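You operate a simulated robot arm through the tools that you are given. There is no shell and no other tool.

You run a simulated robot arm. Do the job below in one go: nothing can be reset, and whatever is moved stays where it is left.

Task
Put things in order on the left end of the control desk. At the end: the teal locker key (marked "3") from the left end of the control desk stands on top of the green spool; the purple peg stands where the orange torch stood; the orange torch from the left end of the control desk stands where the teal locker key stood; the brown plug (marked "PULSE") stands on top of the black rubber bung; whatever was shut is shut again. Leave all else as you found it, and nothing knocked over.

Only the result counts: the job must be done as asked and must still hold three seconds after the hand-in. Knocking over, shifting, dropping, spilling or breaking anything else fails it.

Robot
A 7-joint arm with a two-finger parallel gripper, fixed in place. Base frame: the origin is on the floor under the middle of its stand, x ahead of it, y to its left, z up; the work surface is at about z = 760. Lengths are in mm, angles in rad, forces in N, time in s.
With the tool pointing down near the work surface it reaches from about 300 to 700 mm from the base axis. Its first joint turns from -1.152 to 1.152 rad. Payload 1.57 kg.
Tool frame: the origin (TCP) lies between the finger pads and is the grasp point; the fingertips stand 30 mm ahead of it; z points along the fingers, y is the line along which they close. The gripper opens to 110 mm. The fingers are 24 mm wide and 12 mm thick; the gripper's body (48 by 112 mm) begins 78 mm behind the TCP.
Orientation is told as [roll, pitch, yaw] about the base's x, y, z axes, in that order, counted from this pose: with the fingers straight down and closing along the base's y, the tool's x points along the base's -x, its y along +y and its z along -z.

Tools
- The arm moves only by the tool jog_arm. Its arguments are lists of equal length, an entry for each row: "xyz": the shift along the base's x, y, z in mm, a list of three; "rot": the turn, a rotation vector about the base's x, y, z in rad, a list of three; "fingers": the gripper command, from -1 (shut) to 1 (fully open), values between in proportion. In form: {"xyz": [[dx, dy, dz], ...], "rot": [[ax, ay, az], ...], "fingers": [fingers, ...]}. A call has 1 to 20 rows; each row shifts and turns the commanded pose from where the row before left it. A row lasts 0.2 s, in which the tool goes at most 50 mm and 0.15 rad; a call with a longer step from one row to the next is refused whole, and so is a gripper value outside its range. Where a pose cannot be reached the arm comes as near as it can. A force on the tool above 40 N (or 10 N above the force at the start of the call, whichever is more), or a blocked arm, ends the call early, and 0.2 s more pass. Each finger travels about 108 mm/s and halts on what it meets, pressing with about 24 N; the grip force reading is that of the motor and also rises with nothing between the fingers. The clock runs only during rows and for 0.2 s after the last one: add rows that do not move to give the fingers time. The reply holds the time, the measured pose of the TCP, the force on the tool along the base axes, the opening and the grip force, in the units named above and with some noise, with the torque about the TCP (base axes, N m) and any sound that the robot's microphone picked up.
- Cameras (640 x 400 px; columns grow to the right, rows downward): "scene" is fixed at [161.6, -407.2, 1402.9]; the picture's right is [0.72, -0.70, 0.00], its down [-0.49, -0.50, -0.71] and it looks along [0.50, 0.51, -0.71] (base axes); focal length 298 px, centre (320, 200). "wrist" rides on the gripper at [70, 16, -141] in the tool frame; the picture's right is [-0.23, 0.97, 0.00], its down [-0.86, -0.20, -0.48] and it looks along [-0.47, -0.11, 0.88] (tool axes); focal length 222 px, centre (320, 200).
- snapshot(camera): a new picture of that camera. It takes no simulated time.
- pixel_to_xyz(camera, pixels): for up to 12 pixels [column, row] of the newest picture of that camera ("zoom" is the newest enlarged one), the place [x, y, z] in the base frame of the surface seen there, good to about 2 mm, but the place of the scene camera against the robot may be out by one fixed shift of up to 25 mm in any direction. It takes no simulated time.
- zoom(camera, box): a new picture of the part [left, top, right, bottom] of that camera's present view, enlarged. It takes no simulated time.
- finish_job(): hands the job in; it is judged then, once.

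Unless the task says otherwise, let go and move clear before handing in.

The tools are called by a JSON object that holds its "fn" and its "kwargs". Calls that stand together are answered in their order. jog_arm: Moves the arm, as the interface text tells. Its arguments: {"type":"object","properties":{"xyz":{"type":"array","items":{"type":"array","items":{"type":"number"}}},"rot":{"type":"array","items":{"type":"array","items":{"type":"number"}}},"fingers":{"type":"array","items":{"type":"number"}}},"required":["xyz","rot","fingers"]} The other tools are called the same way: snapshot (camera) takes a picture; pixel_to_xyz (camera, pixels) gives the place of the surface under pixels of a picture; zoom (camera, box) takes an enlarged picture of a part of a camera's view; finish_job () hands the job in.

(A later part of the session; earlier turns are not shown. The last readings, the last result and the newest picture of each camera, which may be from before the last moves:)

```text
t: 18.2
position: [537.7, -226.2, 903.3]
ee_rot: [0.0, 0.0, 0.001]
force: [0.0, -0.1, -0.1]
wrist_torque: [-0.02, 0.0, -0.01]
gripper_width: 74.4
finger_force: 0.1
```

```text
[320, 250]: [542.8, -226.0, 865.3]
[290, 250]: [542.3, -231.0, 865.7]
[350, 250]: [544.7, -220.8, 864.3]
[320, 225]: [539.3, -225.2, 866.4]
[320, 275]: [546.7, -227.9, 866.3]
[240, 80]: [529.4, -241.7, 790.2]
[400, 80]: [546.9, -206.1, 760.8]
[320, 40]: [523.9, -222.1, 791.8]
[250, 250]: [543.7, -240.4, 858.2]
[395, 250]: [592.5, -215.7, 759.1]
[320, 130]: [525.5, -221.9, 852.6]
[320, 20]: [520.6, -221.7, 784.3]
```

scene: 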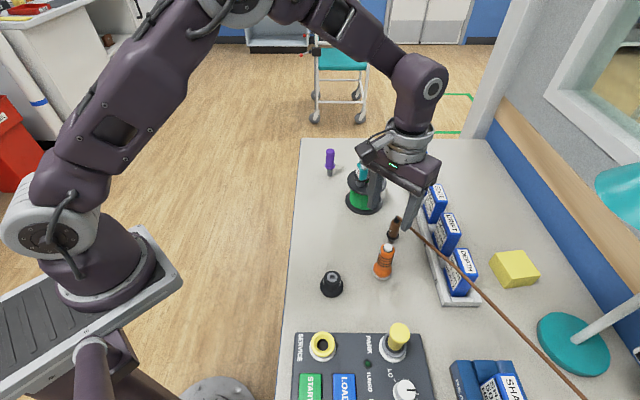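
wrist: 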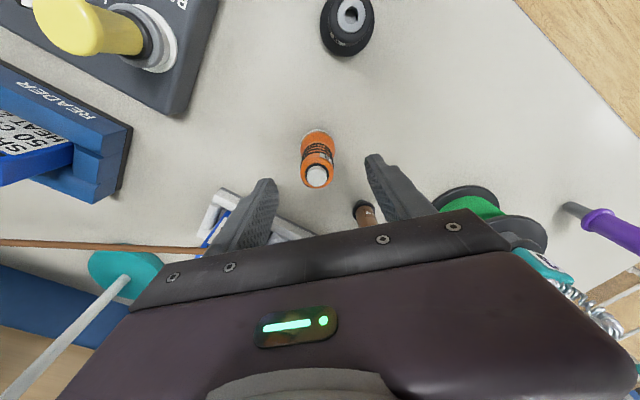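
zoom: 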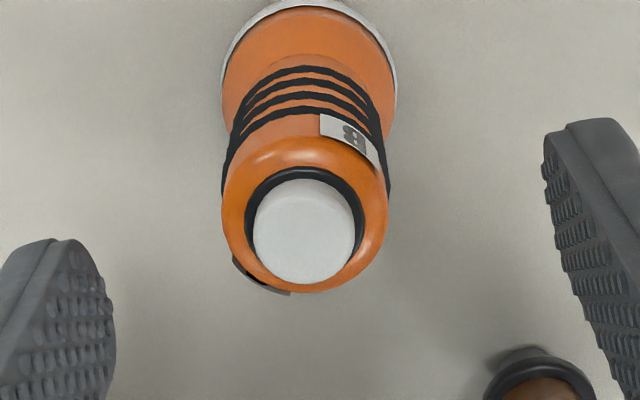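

The torch cap centre comes out at (539.8,-228), agreeing with the earlier estimate. I shift +2 mm in x and descend to TCP z≈838 so the tips stay above the flared base, then close in steps.

{"fn": "jog_arm", "kwargs": {"xyz": [[2, 0, -20], [0, 0, -25], [0, 0, -20], [0, 0, 0]], "rot": [[0, 0, 0], [0, 0, 0], [0, 0, 0], [0, 0, 0]], "fingers": [0.35, 0.35, 0.35, 0.35]}}

{"fn": "snapshot", "kwargs": {"camera": "wrist"}}

{"fn": "snapshot", "kwargs": {"camera": "scene"}}

{"fn": "zoom", "kwargs": {"camera": "scene", "box": [346, 210, 426, 285]}}

```text
t: 19.2
position: [540.3, -229.3, 837.7]
ee_rot: [-0.001, -0.002, 0.0]
force: [-0.5, 0.2, 0.4]
wrist_torque: [-0.02, 0.0, 0.02]
gripper_width: 74.6
finger_force: 0.0
```

```text
taken
```

wrist: 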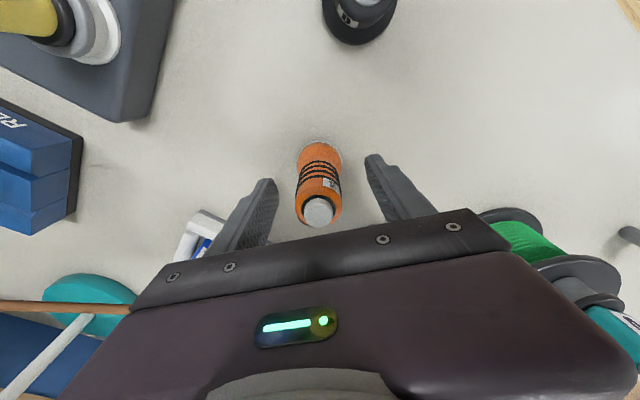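

```text
taken
```

scene: 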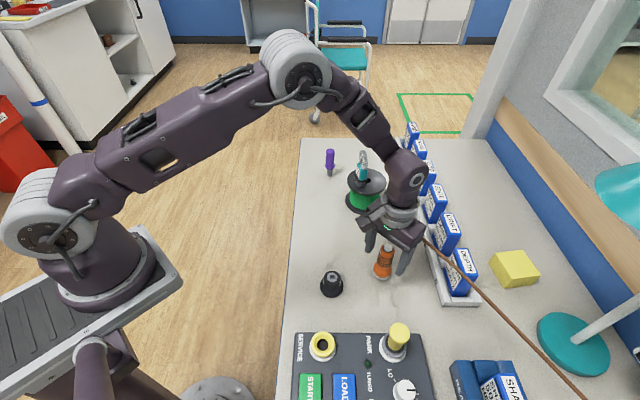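

```text
5.33 times, centred on (386, 248) of scene
```

zoom: 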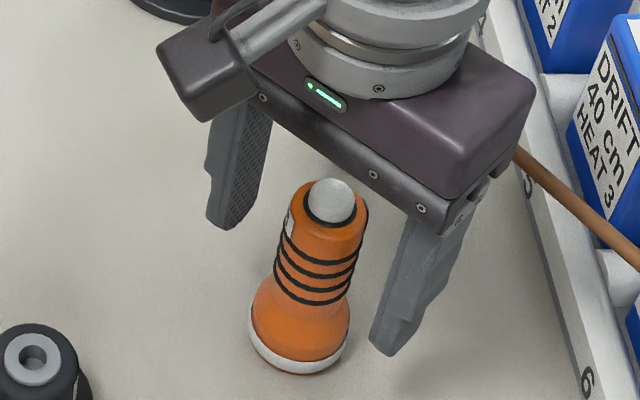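

The torch stands between the fingers with the cap at wrist (319,211). A quick check of the base position from here before closing.

{"fn": "zoom", "kwargs": {"camera": "wrist", "box": [256, 130, 384, 230]}}

{"fn": "pixel_to_xyz", "kwargs": {"camera": "wrist", "pixels": [[320, 143], [299, 160], [341, 160], [320, 150], [302, 175], [338, 175], [301, 190], [340, 190], [319, 205], [319, 218], [305, 211], [333, 211]]}}

```text
4.00 times, centred on (320, 180) of wrist
```

zoom: 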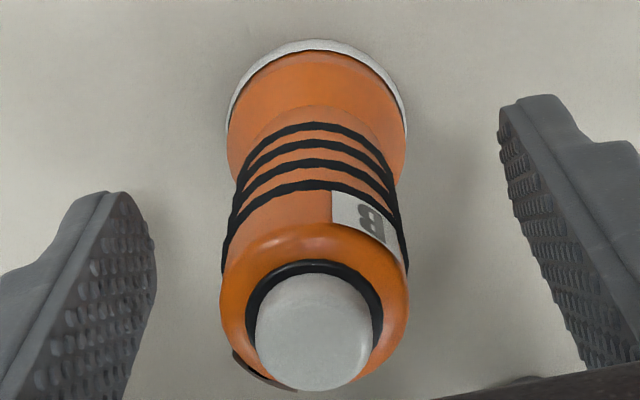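

```text
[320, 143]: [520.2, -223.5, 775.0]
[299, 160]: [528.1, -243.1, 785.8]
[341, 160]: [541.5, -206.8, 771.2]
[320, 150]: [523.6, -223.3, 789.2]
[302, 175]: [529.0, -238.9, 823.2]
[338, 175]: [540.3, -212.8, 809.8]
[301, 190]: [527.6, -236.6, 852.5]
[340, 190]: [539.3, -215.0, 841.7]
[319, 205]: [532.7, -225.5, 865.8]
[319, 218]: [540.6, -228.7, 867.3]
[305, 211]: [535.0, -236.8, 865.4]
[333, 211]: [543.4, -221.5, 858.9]
```

The torch's axis is confirmed at about (539,-228), matching the hand within 1 mm. Closing now.

{"fn": "jog_arm", "kwargs": {"xyz": [[0, 0, 0], [0, 0, 0], [0, 0, 0], [0, 0, 0], [0, 0, 0], [0, 0, 0], [0, 0, 0]], "rot": [[0, 0, 0], [0, 0, 0], [0, 0, 0], [0, 0, 0], [0, 0, 0], [0, 0, 0], [0, 0, 0]], "fingers": [0.1, -0.1, -0.25, -0.35, -0.45, -1, -1]}}

{"fn": "jog_arm", "kwargs": {"xyz": [[0, 0, 8], [0, 0, 20], [0, 0, 30], [0, 0, 35], [0, 0, 30], [0, 0, 17], [0, 0, 0]], "rot": [[0, 0, 0], [0, 0, 0], [0, 0, 0], [0, 0, 0], [0, 0, 0], [0, 0, 0], [0, 0, 0]], "fingers": [-1, -1, -1, -1, -1, -1, -1]}}

{"fn": "snapshot", "kwargs": {"camera": "wrist"}}

{"fn": "snapshot", "kwargs": {"camera": "scene"}}

```text
t: 20.8
position: [540.4, -227.7, 836.8]
ee_rot: [0.001, 0.001, -0.001]
force: [0.7, -0.2, -0.4]
wrist_torque: [0.04, -0.02, -0.01]
gripper_width: 29.9
finger_force: 24.4
```

```text
t: 22.4
position: [536.9, -229.2, 976.3]
ee_rot: [0.0, 0.001, 0.001]
force: [1.2, -0.1, -1.1]
wrist_torque: [-0.04, 0.0, 0.03]
gripper_width: 30.4
finger_force: 24.1
```

```text
taken
```

wrist: 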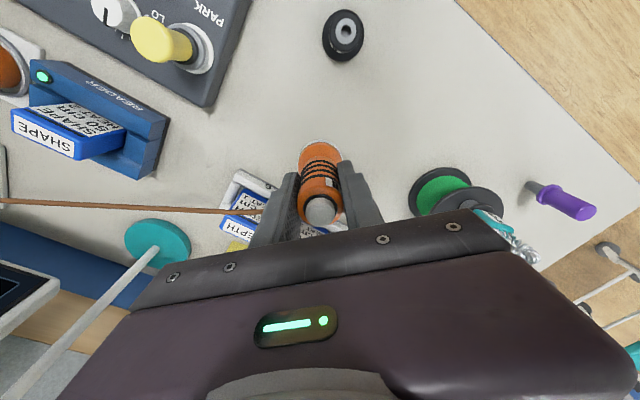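

```text
taken
```

scene: 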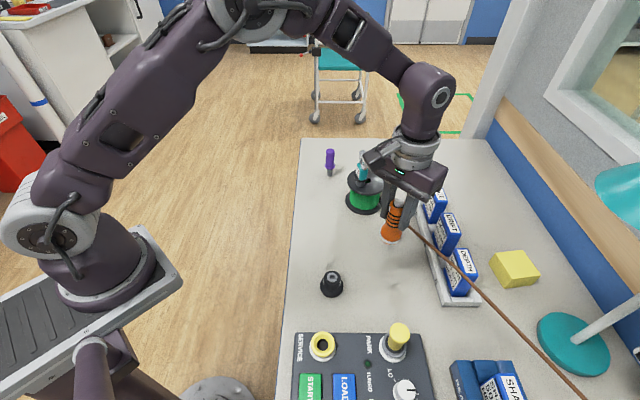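

The torch is held at 30 mm and hangs upright. I carry it to above where the key stood, target axis (525,-46).

{"fn": "jog_arm", "kwargs": {"xyz": [[-1.3, 20, 0], [-2, 30, 0], [-3, 35, 0], [-3, 35, 0], [-3, 35, 0], [-2, 22, 0], [0, 5.5, 0], [0, 0, 0]], "rot": [[0, 0, 0], [0, 0, 0], [0, 0, 0], [0, 0, 0], [0, 0, 0], [0, 0, 0], [0, 0, 0], [0, 0, 0]], "fingers": [-1, -1, -1, -1, -1, -1, -1, -1]}}

{"fn": "snapshot", "kwargs": {"camera": "wrist"}}

{"fn": "snapshot", "kwargs": {"camera": "scene"}}

```text
t: 24.2
position: [523.8, -46.0, 977.4]
ee_rot: [0.001, 0.001, 0.001]
force: [-0.6, -0.4, -0.9]
wrist_torque: [0.0, -0.02, 0.0]
gripper_width: 30.4
finger_force: 24.4
```

```text
taken
```

wrist: 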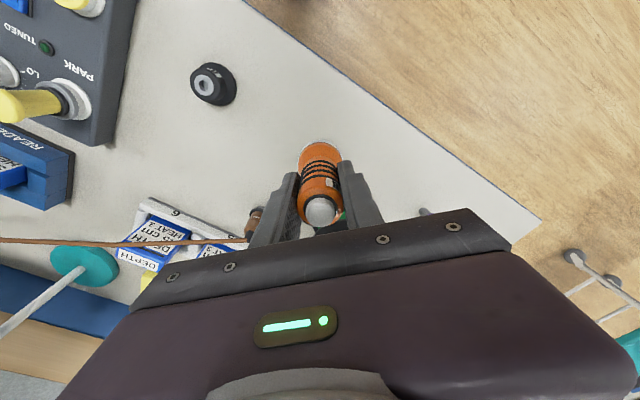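

```text
taken
```

scene: 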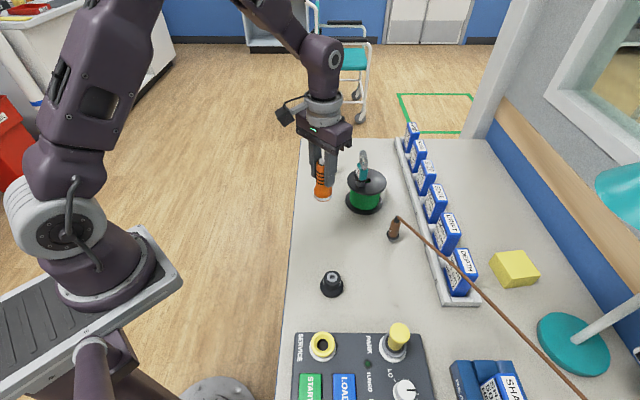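

The torch is above the key's old spot. I lower it by 137 mm and then feel for the table.

{"fn": "jog_arm", "kwargs": {"xyz": [[0, 0, -25], [0, 0, -35], [0, 0, -35], [0, 0, -25], [0, 0, -13], [0, 0, -4], [0, 0, 0]], "rot": [[0, 0, 0], [0, 0, 0], [0, 0, 0], [0, 0, 0], [0, 0, 0], [0, 0, 0], [0, 0, 0]], "fingers": [-1, -1, -1, -1, -1, -1, -1]}}

{"fn": "jog_arm", "kwargs": {"xyz": [[0, 0, -1], [0, 0, -1], [0, 0, 0]], "rot": [[0, 0, 0], [0, 0, 0], [0, 0, 0]], "fingers": [-1, -1, -1]}}

{"fn": "snapshot", "kwargs": {"camera": "wrist"}}

{"fn": "snapshot", "kwargs": {"camera": "scene"}}

```text
t: 25.8
position: [525.7, -47.9, 841.4]
ee_rot: [0.001, 0.001, 0.001]
force: [0.4, 0.0, -1.3]
wrist_torque: [-0.02, -0.01, 0.01]
gripper_width: 29.8
finger_force: 24.2
```

```text
t: 26.6
position: [524.7, -46.6, 840.3]
ee_rot: [-0.001, 0.0, -0.001]
force: [-0.2, -0.3, -1.6]
wrist_torque: [0.01, 0.01, 0.0]
gripper_width: 30.0
finger_force: 23.6
```

```text
taken
```

wrist: 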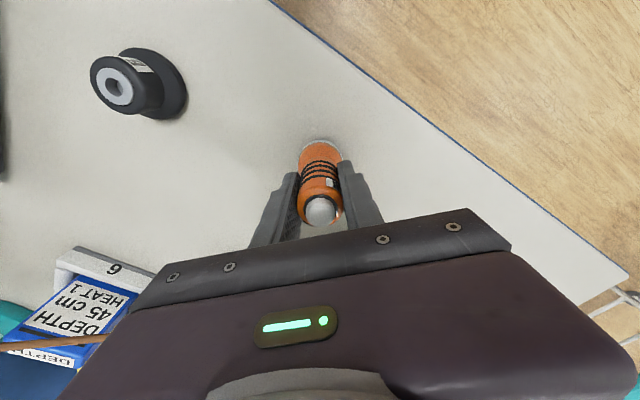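

```text
taken
```

scene: 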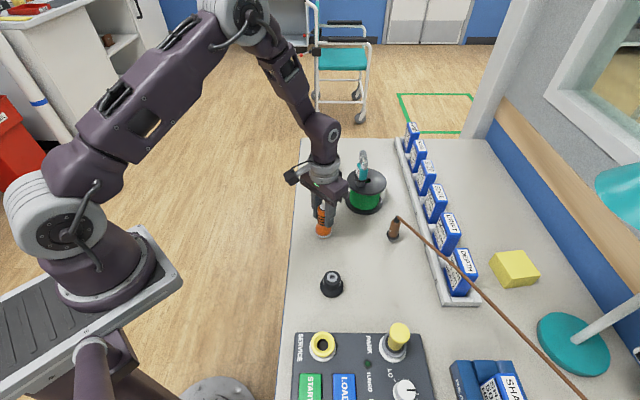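

No contact yet (force z −1.6 N, just its weight). I continue down in small steps.

{"fn": "jog_arm", "kwargs": {"xyz": [[0, 0, -0.7], [0, 0, -0.7], [0, 0, 0]], "rot": [[0, 0, 0], [0, 0, 0], [0, 0, 0]], "fingers": [-1, -1, -1]}}

```text
t: 27.4
position: [524.9, -46.4, 837.3]
ee_rot: [0.001, -0.001, 0.0]
force: [0.3, -1.2, -1.0]
wrist_torque: [-0.04, 0.0, -0.01]
gripper_width: 29.9
finger_force: 23.2
```

{"fn": "jog_arm", "kwargs": {"xyz": [[0, 0, -0.5], [0, 0, -0.5], [0, 0, 0]], "rot": [[0, 0, 0], [0, 0, 0], [0, 0, 0]], "fingers": [-1, -1, -1]}}

```text
t: 28.2
position: [525.1, -47.6, 838.7]
ee_rot: [-0.001, 0.0, -0.001]
force: [0.8, 0.1, -1.5]
wrist_torque: [-0.03, 0.01, -0.02]
gripper_width: 29.9
finger_force: 23.8
```

Still only the torch's weight is felt. I keep lowering by half-millimetre steps.

{"fn": "jog_arm", "kwargs": {"xyz": [[0, 0, -0.5], [0, 0, -0.5], [0, 0, 0]], "rot": [[0, 0, 0], [0, 0, 0], [0, 0, 0]], "fingers": [-1, -1, -1]}}

{"fn": "zoom", "kwargs": {"camera": "scene", "box": [300, 200, 348, 240]}}

```text
t: 29.0
position: [525.3, -47.9, 837.5]
ee_rot: [0.0, -0.002, 0.001]
force: [-2.2, 1.6, 16.1]
wrist_torque: [0.16, 0.24, 0.07]
gripper_width: 29.9
finger_force: 24.5
```

```text
10.00 times, centred on (324, 220) of scene
```

zoom: 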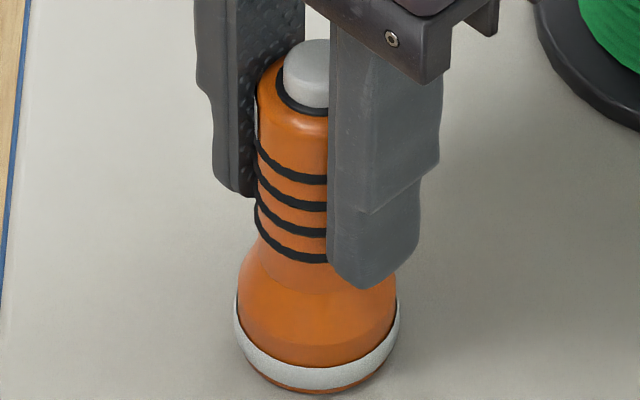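

Contact: 16 N upward. I ease up 0.5 mm and release gently.

{"fn": "jog_arm", "kwargs": {"xyz": [[0, 0, 0.4], [0, 0, 0], [0, 0, 0], [0, 0, 0], [0, 0, 0], [0, 0, 0], [0, 0, 0]], "rot": [[0, 0, 0], [0, 0, 0], [0, 0, 0], [0, 0, 0], [0, 0, 0], [0, 0, 0], [0, 0, 0]], "fingers": [-1, -1, -0.43, -0.35, -0.2, 0, 0.2]}}

{"fn": "snapshot", "kwargs": {"camera": "wrist"}}

{"fn": "zoom", "kwargs": {"camera": "wrist", "box": [240, 130, 400, 230]}}

{"fn": "zoom", "kwargs": {"camera": "scene", "box": [300, 200, 348, 240]}}

```text
t: 30.6
position: [526.0, -47.3, 837.0]
ee_rot: [-0.001, -0.001, 0.0]
force: [0.2, -0.8, 0.0]
wrist_torque: [0.02, -0.01, -0.02]
gripper_width: 66.0
finger_force: 0.0
```

```text
taken
```

wrist: 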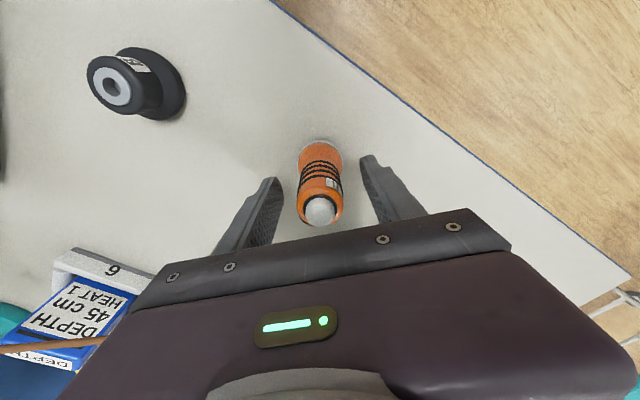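

```text
4.00 times, centred on (320, 180) of wrist
```

zoom: 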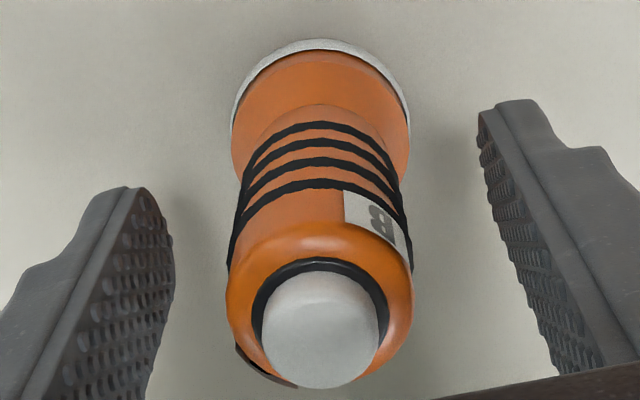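

```text
10.00 times, centred on (324, 220) of scene
```

zoom: 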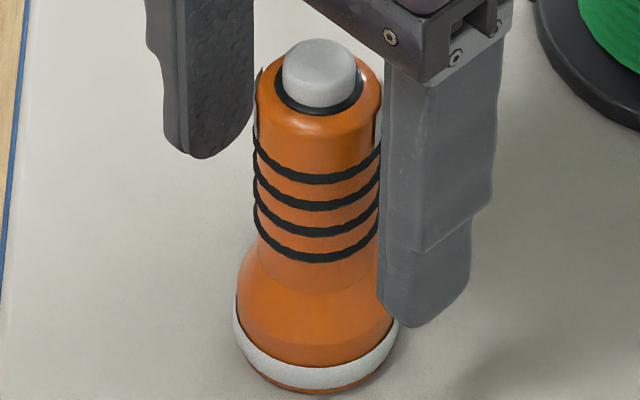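

The torch stands upright; its base centre at scene (323.6,233.4) matches where the key's foot was (323.1,233.2). I open, lift clear and move towards the peg.

{"fn": "jog_arm", "kwargs": {"xyz": [[0, 0, 0], [0, 0, 20], [0, 0, 35], [0, 0, 40], [0, 0, 40], [0, 0, 30], [0, 0, 0]], "rot": [[0, 0, 0], [0, 0, 0], [0, 0, 0], [0, 0, 0], [0, 0, 0], [0, 0, 0], [0, 0, 0]], "fingers": [0.35, 0.35, 0.35, 0.35, 0.35, 0.35, 0.35]}}

{"fn": "jog_arm", "kwargs": {"xyz": [[15, 20, 0], [25, 30, 0], [25, 30, 0], [25, 30, 0], [20, 25, 0], [10, 15, 0], [0, 0, 0]], "rot": [[0, 0, 0], [0, 0, 0.04], [0, 0, 0.04], [0, 0, 0.04], [0, 0, 0.03], [0, 0, 0], [0, 0, 0]], "fingers": [0.2, 0.1, 0.1, 0.1, 0.1, 0.1, 0.1]}}

{"fn": "snapshot", "kwargs": {"camera": "wrist"}}

{"fn": "snapshot", "kwargs": {"camera": "scene"}}

```text
t: 32.2
position: [524.8, -46.6, 1005.5]
ee_rot: [-0.001, 0.0, 0.001]
force: [-0.1, 0.6, -0.5]
wrist_torque: [-0.02, 0.01, -0.02]
gripper_width: 74.2
finger_force: 0.1
```

```text
t: 33.8
position: [644.7, 104.2, 1002.3]
ee_rot: [-0.001, 0.001, 0.151]
force: [-0.2, -0.2, 1.0]
wrist_torque: [-0.02, 0.01, 0.01]
gripper_width: 60.5
finger_force: 0.1
```

```text
taken
```

wrist: 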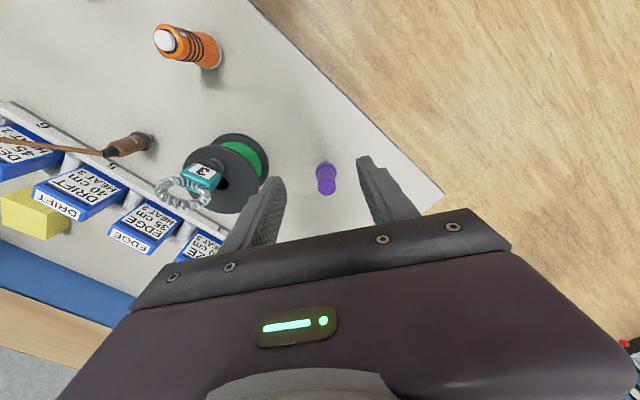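

```text
taken
```

scene: 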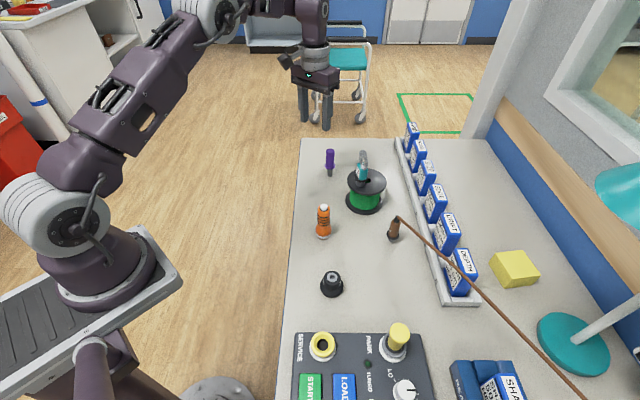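

The key and torch still stand. The peg is in wrist view at (327,180); I'll zoom and measure it.

{"fn": "zoom", "kwargs": {"camera": "wrist", "box": [280, 150, 376, 210]}}

{"fn": "pixel_to_xyz", "kwargs": {"camera": "wrist", "pixels": [[326, 168], [320, 173], [333, 173], [326, 176], [326, 182], [327, 188], [327, 191], [320, 189], [334, 189], [326, 163], [317, 168], [335, 168]]}}

```text
6.67 times, centred on (328, 180) of wrist
```

zoom: 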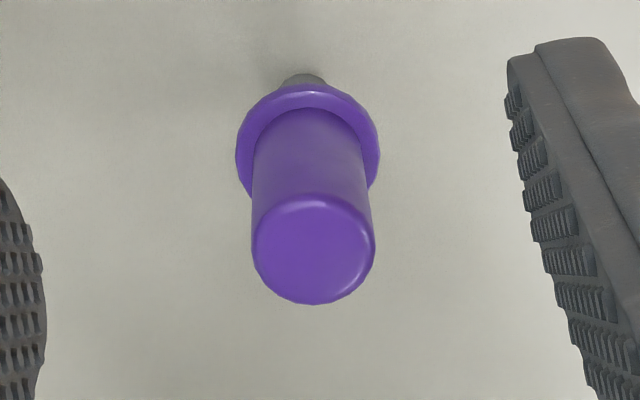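

```text
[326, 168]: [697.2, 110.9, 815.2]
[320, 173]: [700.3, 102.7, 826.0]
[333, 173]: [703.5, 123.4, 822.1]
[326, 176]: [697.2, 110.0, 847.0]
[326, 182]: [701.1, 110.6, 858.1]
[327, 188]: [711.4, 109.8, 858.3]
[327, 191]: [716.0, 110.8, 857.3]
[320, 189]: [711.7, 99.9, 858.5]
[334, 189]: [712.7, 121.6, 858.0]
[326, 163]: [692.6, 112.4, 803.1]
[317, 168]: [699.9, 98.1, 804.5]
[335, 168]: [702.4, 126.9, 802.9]
```

The peg's axis is near (711,110.5), top z=858, about 27 mm thick, collar top at z≈805; it lies at 719 mm from the base, so I'll tilt the hand about 0.3 rad outward (about the closing line) to reach it. I move over it at z≈930 and check the pose.

{"fn": "jog_arm", "kwargs": {"xyz": [[10, 0, -5], [15, 1.5, -10], [15, 2, -10], [15, 2, -15], [11, 1, -15], [0, 0, -15], [0, 0, 0]], "rot": [[0.009, -0.059, 0], [0.009, -0.059, 0], [0.009, -0.059, 0], [0.009, -0.059, 0], [0.009, -0.061, 0], [0, 0, 0], [0, 0, 0]], "fingers": [0.1, 0.1, 0.1, 0.1, 0.1, 0.1, 0.1]}}

{"fn": "snapshot", "kwargs": {"camera": "wrist"}}

{"fn": "snapshot", "kwargs": {"camera": "scene"}}

```text
t: 35.4
position: [711.6, 108.9, 930.8]
ee_rot: [-0.001, -0.299, 0.15]
force: [-0.8, 0.4, -0.1]
wrist_torque: [0.02, 0.02, 0.0]
gripper_width: 60.7
finger_force: 0.0
```

```text
taken
```

wrist: 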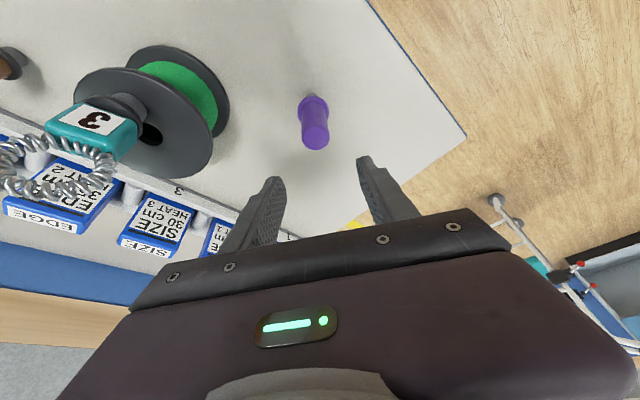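

```text
taken
```

scene: 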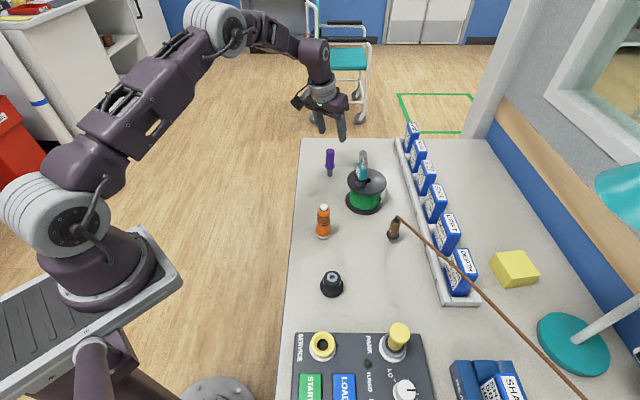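

The tilted pose was reached exactly. I measure the peg from this view.

{"fn": "zoom", "kwargs": {"camera": "wrist", "box": [264, 80, 360, 160]}}

{"fn": "pixel_to_xyz", "kwargs": {"camera": "wrist", "pixels": [[314, 135], [305, 135], [323, 135], [314, 142], [314, 129], [312, 115], [303, 112], [323, 112], [313, 103], [308, 95], [316, 95], [312, 97]]}}

```text
5.00 times, centred on (312, 120) of wrist
```

zoom: 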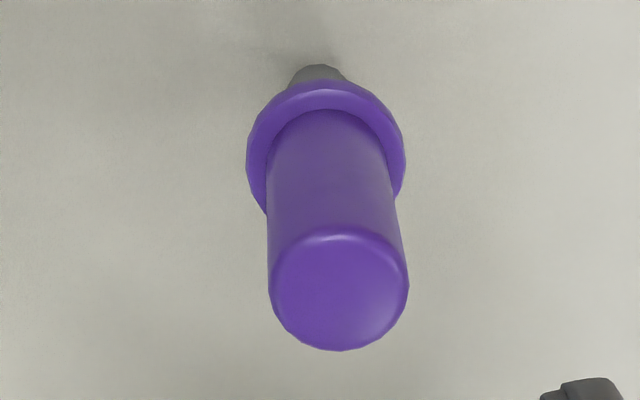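

```text
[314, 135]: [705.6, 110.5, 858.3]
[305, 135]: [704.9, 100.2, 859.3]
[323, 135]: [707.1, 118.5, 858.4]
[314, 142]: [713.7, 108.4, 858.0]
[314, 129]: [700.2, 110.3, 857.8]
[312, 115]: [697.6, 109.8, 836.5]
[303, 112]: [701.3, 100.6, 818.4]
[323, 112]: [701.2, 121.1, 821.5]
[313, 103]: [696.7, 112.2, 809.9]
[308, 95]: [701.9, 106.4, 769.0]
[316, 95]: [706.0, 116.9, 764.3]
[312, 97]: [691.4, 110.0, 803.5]
```

The peg axis comes out at (709.7,110.8), so the hand is centred. I descend vertically to TCP z≈841, keeping the fingertips above the collar.

{"fn": "jog_arm", "kwargs": {"xyz": [[-1, 0, -25], [0, 0, -30], [0, 0, -25], [0, 0, -11], [0, 0, 0]], "rot": [[0, 0, 0], [0, 0, 0], [0, 0, 0], [0, 0, 0], [0, 0, 0]], "fingers": [0.1, 0.1, 0.1, 0.1, 0.1]}}

{"fn": "snapshot", "kwargs": {"camera": "wrist"}}

{"fn": "snapshot", "kwargs": {"camera": "scene"}}

{"fn": "zoom", "kwargs": {"camera": "scene", "box": [298, 120, 362, 180]}}

```text
t: 36.6
position: [711.5, 108.4, 841.7]
ee_rot: [0.001, -0.3, 0.151]
force: [1.0, -0.5, -0.4]
wrist_torque: [-0.01, 0.02, 0.02]
gripper_width: 60.6
finger_force: 0.1
```

```text
taken
```

wrist: 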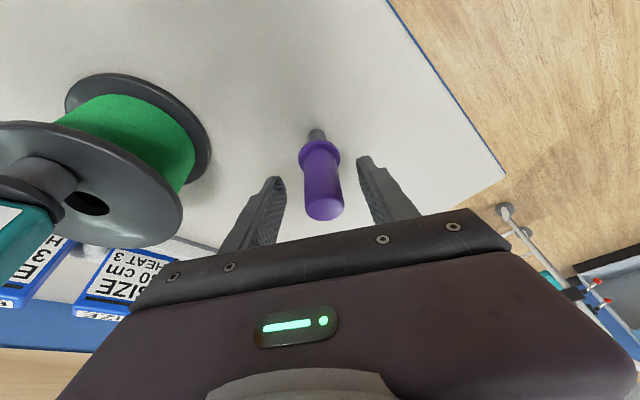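

```text
taken
```

scene: 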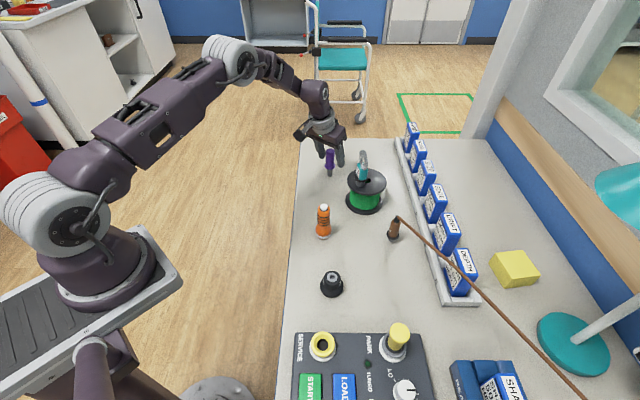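

```text
6.67 times, centred on (330, 150) of scene
```

zoom: 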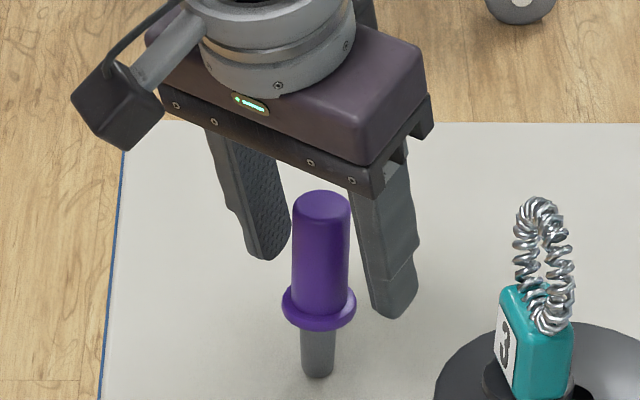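

The peg top appears at wrist (324,208), as computed for a centred grasp. I close in steps.

{"fn": "jog_arm", "kwargs": {"xyz": [[0, 0, 0], [0, 0, 0], [0, 0, 0], [0, 0, 0], [0, 0, 0], [0, 0, 0], [0, 0, 0]], "rot": [[0, 0, 0], [0, 0, 0], [0, 0, 0], [0, 0, 0], [0, 0, 0], [0, 0, 0], [0, 0, 0]], "fingers": [-0.1, -0.25, -0.38, -0.48, -0.55, -1, -1]}}

{"fn": "snapshot", "kwargs": {"camera": "wrist"}}

{"fn": "snapshot", "kwargs": {"camera": "scene"}}

{"fn": "zoom", "kwargs": {"camera": "scene", "box": [298, 120, 362, 180]}}

```text
t: 38.2
position: [709.7, 106.5, 841.8]
ee_rot: [-0.001, -0.3, 0.151]
force: [0.3, -0.8, 0.7]
wrist_torque: [-0.01, -0.01, 0.02]
gripper_width: 24.3
finger_force: 24.6
```

```text
taken
```

wrist: 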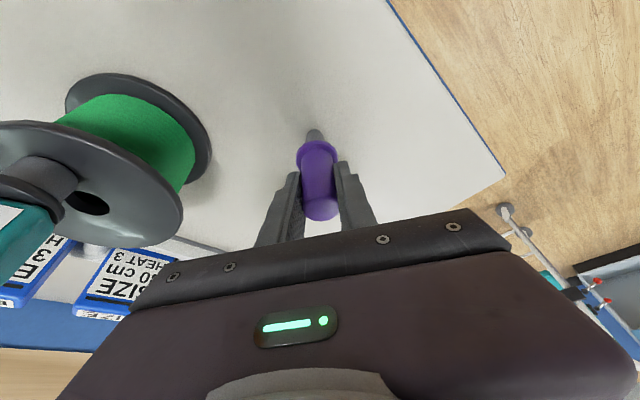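

```text
taken
```

scene: 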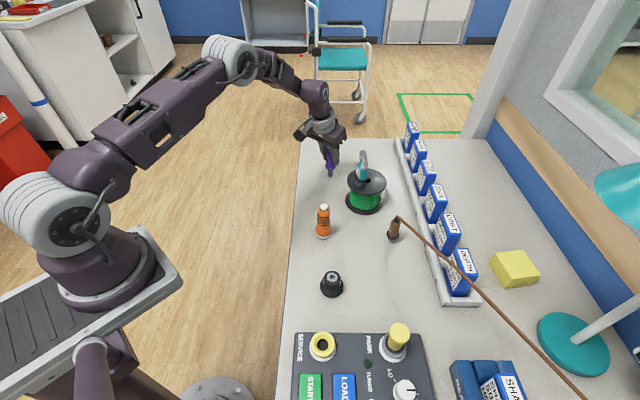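

```text
6.67 times, centred on (330, 150) of scene
```

zoom: 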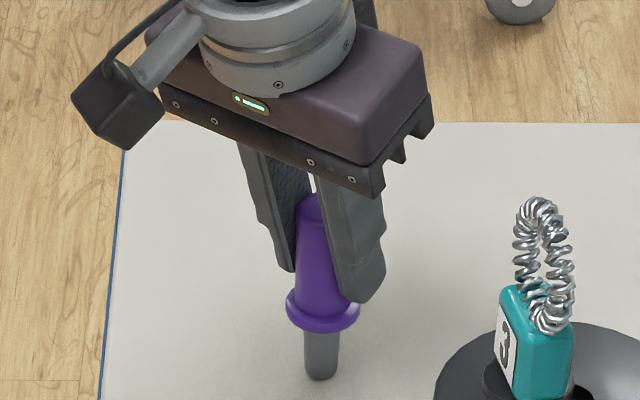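

The peg is gripped at 24.3 mm. I lift straight up, well clear, and check that it hangs upright.

{"fn": "jog_arm", "kwargs": {"xyz": [[0, 0, 6], [0, 0, 20], [0, 0, 35], [0, 0, 40], [0, 0, 35], [0, 0, 24], [0, 0, 0]], "rot": [[0, 0, 0], [0, 0, 0], [0, 0, 0], [0, 0, 0], [0, 0, 0], [0, 0, 0], [0, 0, 0]], "fingers": [-1, -1, -1, -1, -1, -1, -1]}}

{"fn": "snapshot", "kwargs": {"camera": "wrist"}}

{"fn": "snapshot", "kwargs": {"camera": "scene"}}

{"fn": "zoom", "kwargs": {"camera": "scene", "box": [292, 70, 372, 150]}}

```text
t: 39.8
position: [710.3, 107.0, 1003.5]
ee_rot: [-0.001, -0.3, 0.149]
force: [1.0, 0.6, -0.4]
wrist_torque: [0.03, -0.01, 0.02]
gripper_width: 24.4
finger_force: 24.1
```

```text
taken
```

wrist: 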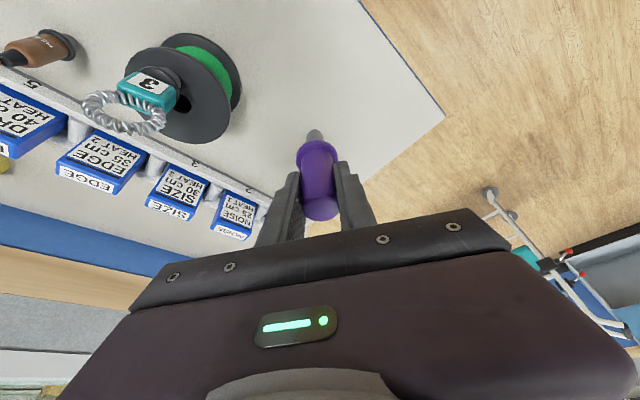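

```text
taken
```

scene: 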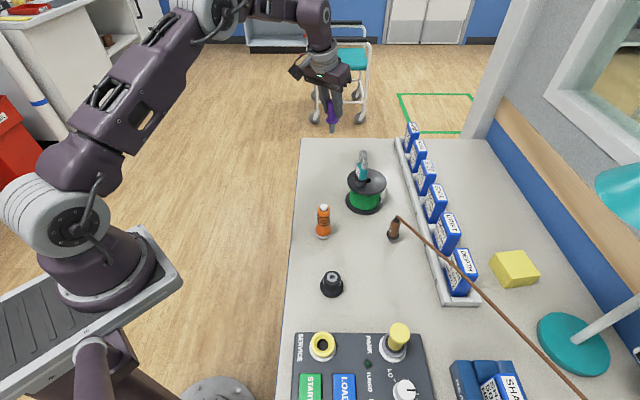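

```text
5.00 times, centred on (332, 110) of scene
```

zoom: 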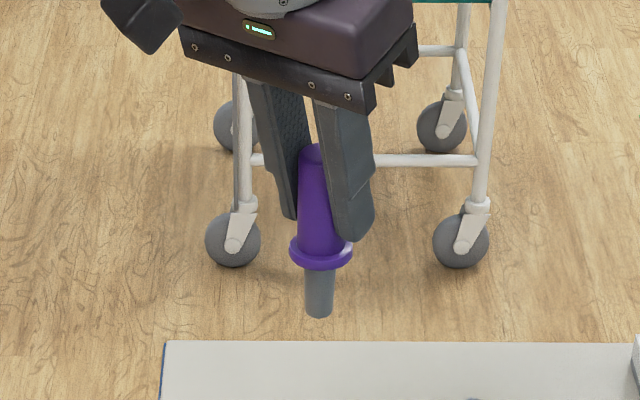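

The peg is lifted, but in the scene zoom it seems to lean slightly (top at (313,150), foot at (319,310)). I'll measure its axis in the hand with the wrist camera.

{"fn": "zoom", "kwargs": {"camera": "wrist", "box": [272, 120, 368, 220]}}

{"fn": "pixel_to_xyz", "kwargs": {"camera": "zoom", "pixels": [[300, 45], [275, 55], [325, 55], [297, 30], [245, 110], [370, 110], [300, 85], [300, 100], [300, 180], [300, 260], [290, 330], [330, 330]]}}

{"fn": "pixel_to_xyz", "kwargs": {"camera": "scene", "pixels": [[328, 124], [333, 124], [330.5, 129], [331, 113], [326, 118], [338, 118], [328, 100], [329, 108], [331, 121], [330, 104], [332, 108], [329, 95]]}}

```text
4.00 times, centred on (320, 170) of wrist
```

zoom: 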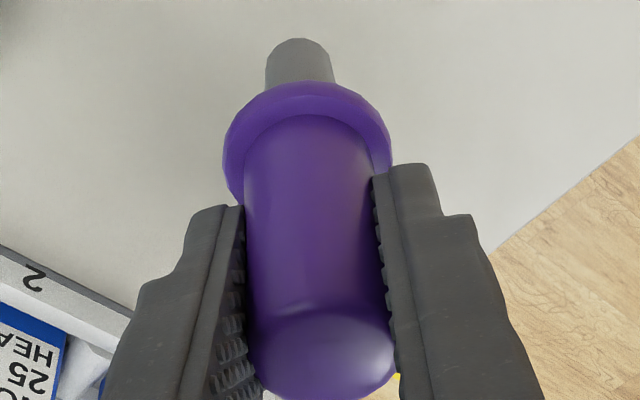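

```text
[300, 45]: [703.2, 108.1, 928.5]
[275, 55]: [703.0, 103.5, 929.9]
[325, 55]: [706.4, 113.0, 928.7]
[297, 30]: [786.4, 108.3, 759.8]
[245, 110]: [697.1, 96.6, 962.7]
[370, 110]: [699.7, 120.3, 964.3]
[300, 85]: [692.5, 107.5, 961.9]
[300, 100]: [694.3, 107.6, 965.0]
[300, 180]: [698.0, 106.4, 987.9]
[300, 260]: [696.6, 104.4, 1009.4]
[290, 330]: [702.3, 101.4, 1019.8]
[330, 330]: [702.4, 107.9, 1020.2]
```

```text
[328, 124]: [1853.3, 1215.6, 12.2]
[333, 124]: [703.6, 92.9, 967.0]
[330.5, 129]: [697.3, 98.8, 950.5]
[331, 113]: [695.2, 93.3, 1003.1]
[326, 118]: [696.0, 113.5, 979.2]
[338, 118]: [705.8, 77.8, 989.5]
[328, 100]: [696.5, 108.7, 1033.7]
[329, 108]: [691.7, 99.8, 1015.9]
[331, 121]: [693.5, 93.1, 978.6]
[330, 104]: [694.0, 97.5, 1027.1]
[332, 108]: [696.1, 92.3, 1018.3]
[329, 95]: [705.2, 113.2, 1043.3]
```

The wrist readings suggest a lean of only about 2° towards the robot. I'll take a sharper scene zoom to quantify it.

{"fn": "zoom", "kwargs": {"camera": "scene", "box": [312, 92, 352, 134]}}

{"fn": "pixel_to_xyz", "kwargs": {"camera": "zoom", "pixels": [[290, 350], [320, 350], [340, 350], [320, 320], [310, 100], [310, 140], [310, 180], [310, 60], [300, 40], [318, 335], [300, 200], [330, 300]]}}

```text
9.52 times, centred on (332, 113) of scene
```

zoom: 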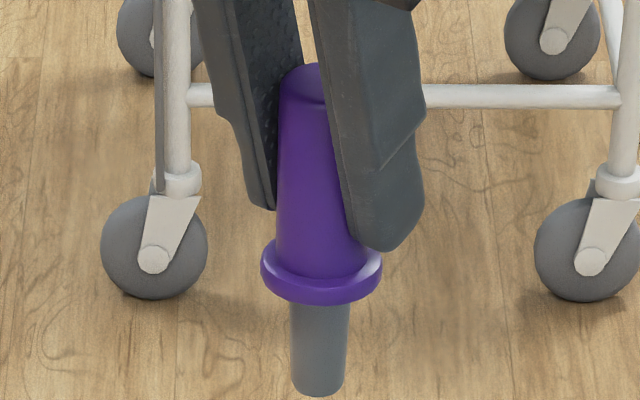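

```text
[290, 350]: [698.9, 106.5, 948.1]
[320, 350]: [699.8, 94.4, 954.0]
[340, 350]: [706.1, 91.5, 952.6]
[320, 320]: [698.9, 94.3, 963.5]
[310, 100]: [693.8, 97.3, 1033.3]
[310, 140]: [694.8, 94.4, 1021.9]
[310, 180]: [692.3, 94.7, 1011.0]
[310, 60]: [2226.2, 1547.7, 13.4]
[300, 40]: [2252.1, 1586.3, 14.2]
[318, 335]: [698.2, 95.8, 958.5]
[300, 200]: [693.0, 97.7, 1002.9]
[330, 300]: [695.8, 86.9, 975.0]
```

The shank's edges in the zoom are vertical (centre 319.5→318 going down, as expected for upright), so the peg hangs straight. I carry it back towards the robot first, then sideways to above the torch's old spot, away from the key.

{"fn": "jog_arm", "kwargs": {"xyz": [[-20, 0, 0], [-35, 0, 0], [-40, 0, 0], [-35, -10, 0], [-20, -30, 0], [-5, -40, 0], [-3, -45, 0], [-3, -45, 0], [-3, -45, 0], [-3, -45, 0], [-2, -40, 0], [-1.5, -28, 0], [0, -8, 0], [0, 0, 0]], "rot": [[0, 0, 0], [0, 0, 0], [0, 0, 0], [0, 0, 0], [0, 0, 0], [0, 0, 0], [0, 0, 0], [0, 0, 0], [0, 0, 0], [0, 0, 0], [0, 0, 0], [0, 0, 0], [0, 0, 0], [0, 0, 0]], "fingers": [-1, -1, -1, -1, -1, -1, -1, -1, -1, -1, -1, -1, -1, -1]}}

{"fn": "snapshot", "kwargs": {"camera": "wrist"}}

{"fn": "snapshot", "kwargs": {"camera": "scene"}}

```text
t: 42.8
position: [541.2, -227.4, 998.8]
ee_rot: [0.001, -0.3, 0.151]
force: [1.1, 0.0, 0.0]
wrist_torque: [0.02, -0.04, 0.0]
gripper_width: 24.3
finger_force: 24.1
```

```text
taken
```

wrist: 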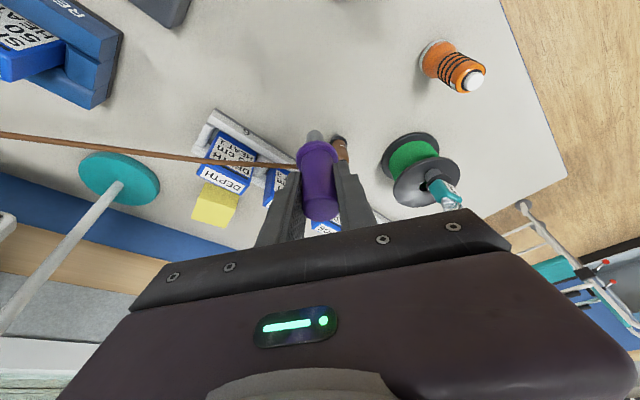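

```text
taken
```

scene: 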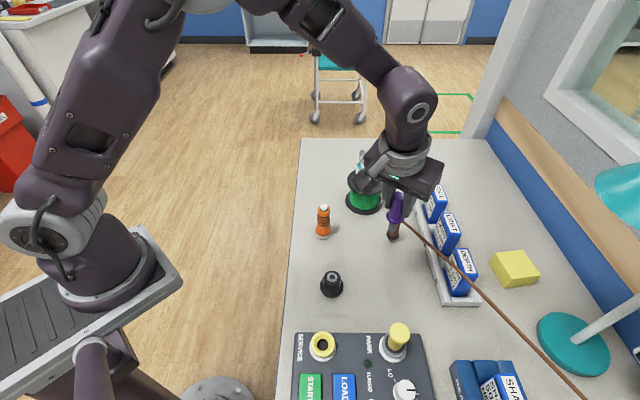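

The hand is at the torch's old spot; the plug and cord are well beyond it. I lower the peg to about 10 mm above the table and check its place.

{"fn": "jog_arm", "kwargs": {"xyz": [[0, 0, -25], [0, 0, -35], [0, 0, -35], [0, 0, -30], [0, 0, -18], [0, 0, -7], [0, 0, 0]], "rot": [[0, 0, 0], [0, 0, 0], [0, 0, 0], [0, 0, 0], [0, 0, 0], [0, 0, 0], [0, 0, 0]], "fingers": [-1, -1, -1, -1, -1, -1, -1]}}

{"fn": "snapshot", "kwargs": {"camera": "wrist"}}

{"fn": "zoom", "kwargs": {"camera": "wrist", "box": [240, 110, 400, 210]}}

{"fn": "snapshot", "kwargs": {"camera": "scene"}}

{"fn": "zoom", "kwargs": {"camera": "scene", "box": [361, 238, 409, 284]}}

```text
t: 44.4
position: [539.4, -226.4, 850.1]
ee_rot: [-0.001, -0.301, 0.151]
force: [-0.6, 0.2, -0.6]
wrist_torque: [-0.01, 0.01, 0.01]
gripper_width: 24.3
finger_force: 23.5
```

```text
taken
```

wrist: 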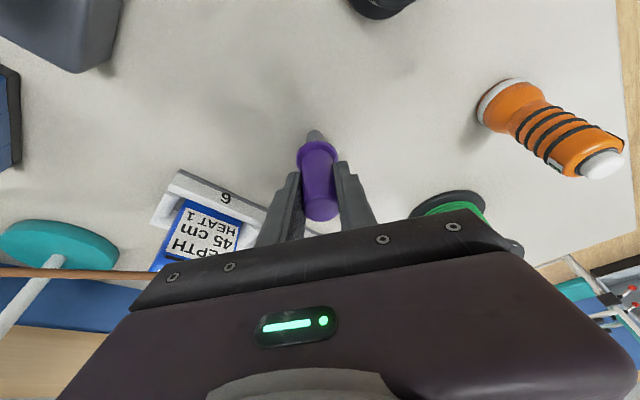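

```text
4.00 times, centred on (320, 160) of wrist
```

zoom: 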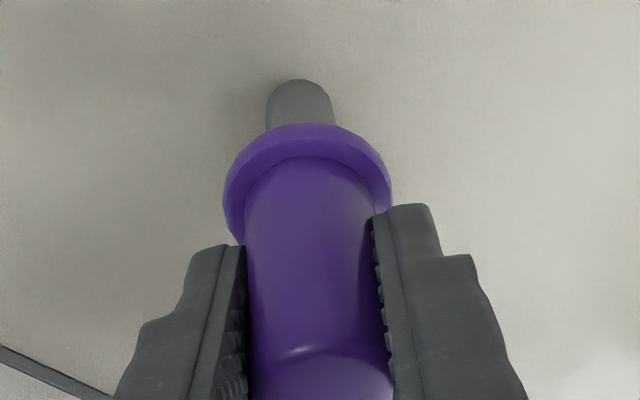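

```text
taken
```

scene: 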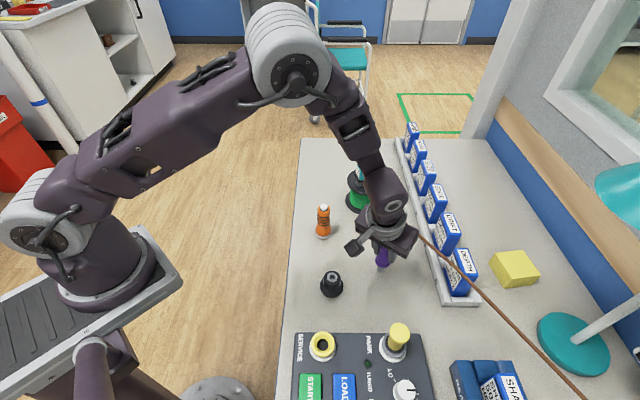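

```text
8.70 times, centred on (385, 261) of scene
```

zoom: 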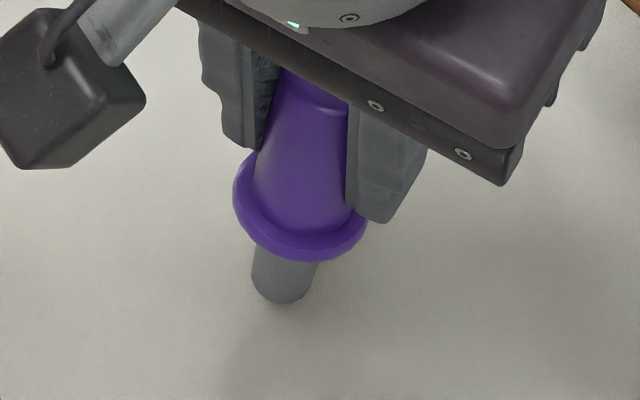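

Comparing with the torch's base in the same scene window (centre ≈(294,308)), the peg's foot would land at about (278,306), i.e. 3–5 mm off. I'll check with wrist measurements of the shank.

{"fn": "pixel_to_xyz", "kwargs": {"camera": "wrist", "pixels": [[308, 137], [314, 132], [315, 136], [321, 137], [314, 131], [310, 139], [319, 139], [315, 128]]}}

{"fn": "zoom", "kwargs": {"camera": "wrist", "box": [290, 115, 346, 150]}}

{"fn": "pixel_to_xyz", "kwargs": {"camera": "zoom", "pixels": [[225, 190], [250, 190], [280, 190], [310, 190], [335, 190], [265, 160], [280, 150], [300, 160], [232, 220], [330, 220], [280, 230], [280, 142]]}}

```text
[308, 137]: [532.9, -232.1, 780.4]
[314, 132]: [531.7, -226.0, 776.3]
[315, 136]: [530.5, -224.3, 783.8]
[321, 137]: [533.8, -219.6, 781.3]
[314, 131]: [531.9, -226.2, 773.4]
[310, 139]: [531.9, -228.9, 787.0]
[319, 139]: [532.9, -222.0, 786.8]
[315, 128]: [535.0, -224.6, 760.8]
```

```text
11.43 times, centred on (318, 132) of wrist
```

zoom: 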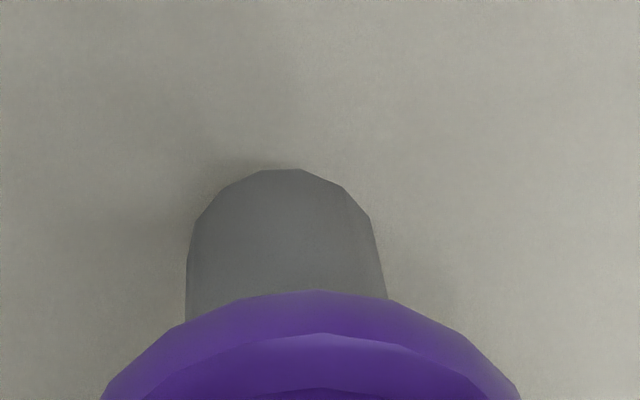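

```text
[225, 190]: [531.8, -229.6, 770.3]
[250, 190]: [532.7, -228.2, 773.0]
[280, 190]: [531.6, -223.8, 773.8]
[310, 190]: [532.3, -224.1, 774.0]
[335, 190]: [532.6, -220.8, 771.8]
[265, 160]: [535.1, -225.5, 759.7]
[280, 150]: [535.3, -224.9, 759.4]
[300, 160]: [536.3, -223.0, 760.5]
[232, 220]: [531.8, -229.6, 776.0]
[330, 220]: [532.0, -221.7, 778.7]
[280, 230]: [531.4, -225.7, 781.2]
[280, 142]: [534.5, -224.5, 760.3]
```

The wrist puts the peg's axis at (539.2,-225.2), so I shift (+1.5,-3.2) to bring it onto the torch's old spot, then lower and feel for contact.

{"fn": "jog_arm", "kwargs": {"xyz": [[1.5, -3.2, 0], [0, 0, -4], [0, 0, -3], [0, 0, -1], [0, 0, 0]], "rot": [[0, 0, 0], [0, 0, 0], [0, 0, 0], [0, 0, 0], [0, 0, 0]], "fingers": [-1, -1, -1, -1, -1]}}

{"fn": "snapshot", "kwargs": {"camera": "scene"}}

{"fn": "zoom", "kwargs": {"camera": "scene", "box": [361, 238, 409, 284]}}

```text
t: 45.6
position: [541.6, -228.8, 842.1]
ee_rot: [0.003, -0.302, 0.15]
force: [-0.5, 0.4, -1.5]
wrist_torque: [-0.01, -0.02, 0.02]
gripper_width: 24.3
finger_force: 24.4
```

```text
taken
```

scene: 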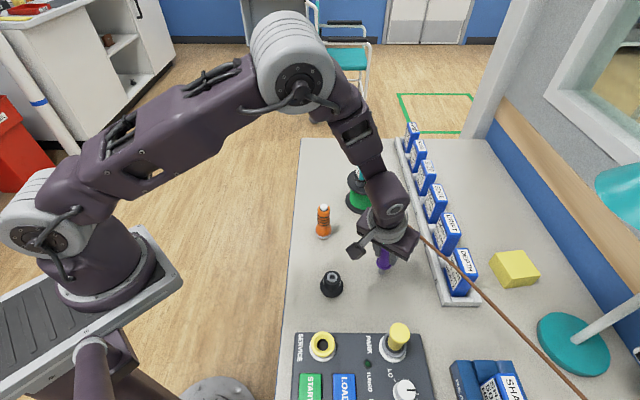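

```text
8.70 times, centred on (385, 261) of scene
```

zoom: 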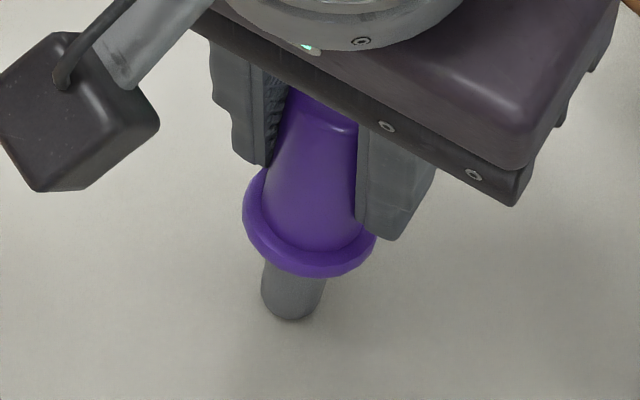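

The foot is now at about (291,303) after allowing for the last 2 mm, against (294,308) for the torch: within about 1.5 mm. I lower in small steps to contact.

{"fn": "jog_arm", "kwargs": {"xyz": [[0, 0, -0.6], [0, 0, -0.6], [0, 0, 0]], "rot": [[0, 0, 0], [0, 0, 0], [0, 0, 0]], "fingers": [-1, -1, -1]}}

```text
t: 46.4
position: [540.4, -229.4, 841.5]
ee_rot: [0.0, -0.298, 0.15]
force: [0.3, 0.1, -1.0]
wrist_torque: [0.01, -0.01, 0.02]
gripper_width: 24.3
finger_force: 24.3
```

{"fn": "jog_arm", "kwargs": {"xyz": [[0, 0, -0.5], [0, 0, -0.5], [0, 0, 0]], "rot": [[0, 0, 0], [0, 0, 0], [0, 0, 0]], "fingers": [-1, -1, -1]}}

```text
t: 47.2
position: [541.7, -230.5, 842.6]
ee_rot: [0.0, -0.301, 0.15]
force: [-3.1, 1.6, 12.5]
wrist_torque: [0.17, 0.2, 0.04]
gripper_width: 23.9
finger_force: 24.2
```

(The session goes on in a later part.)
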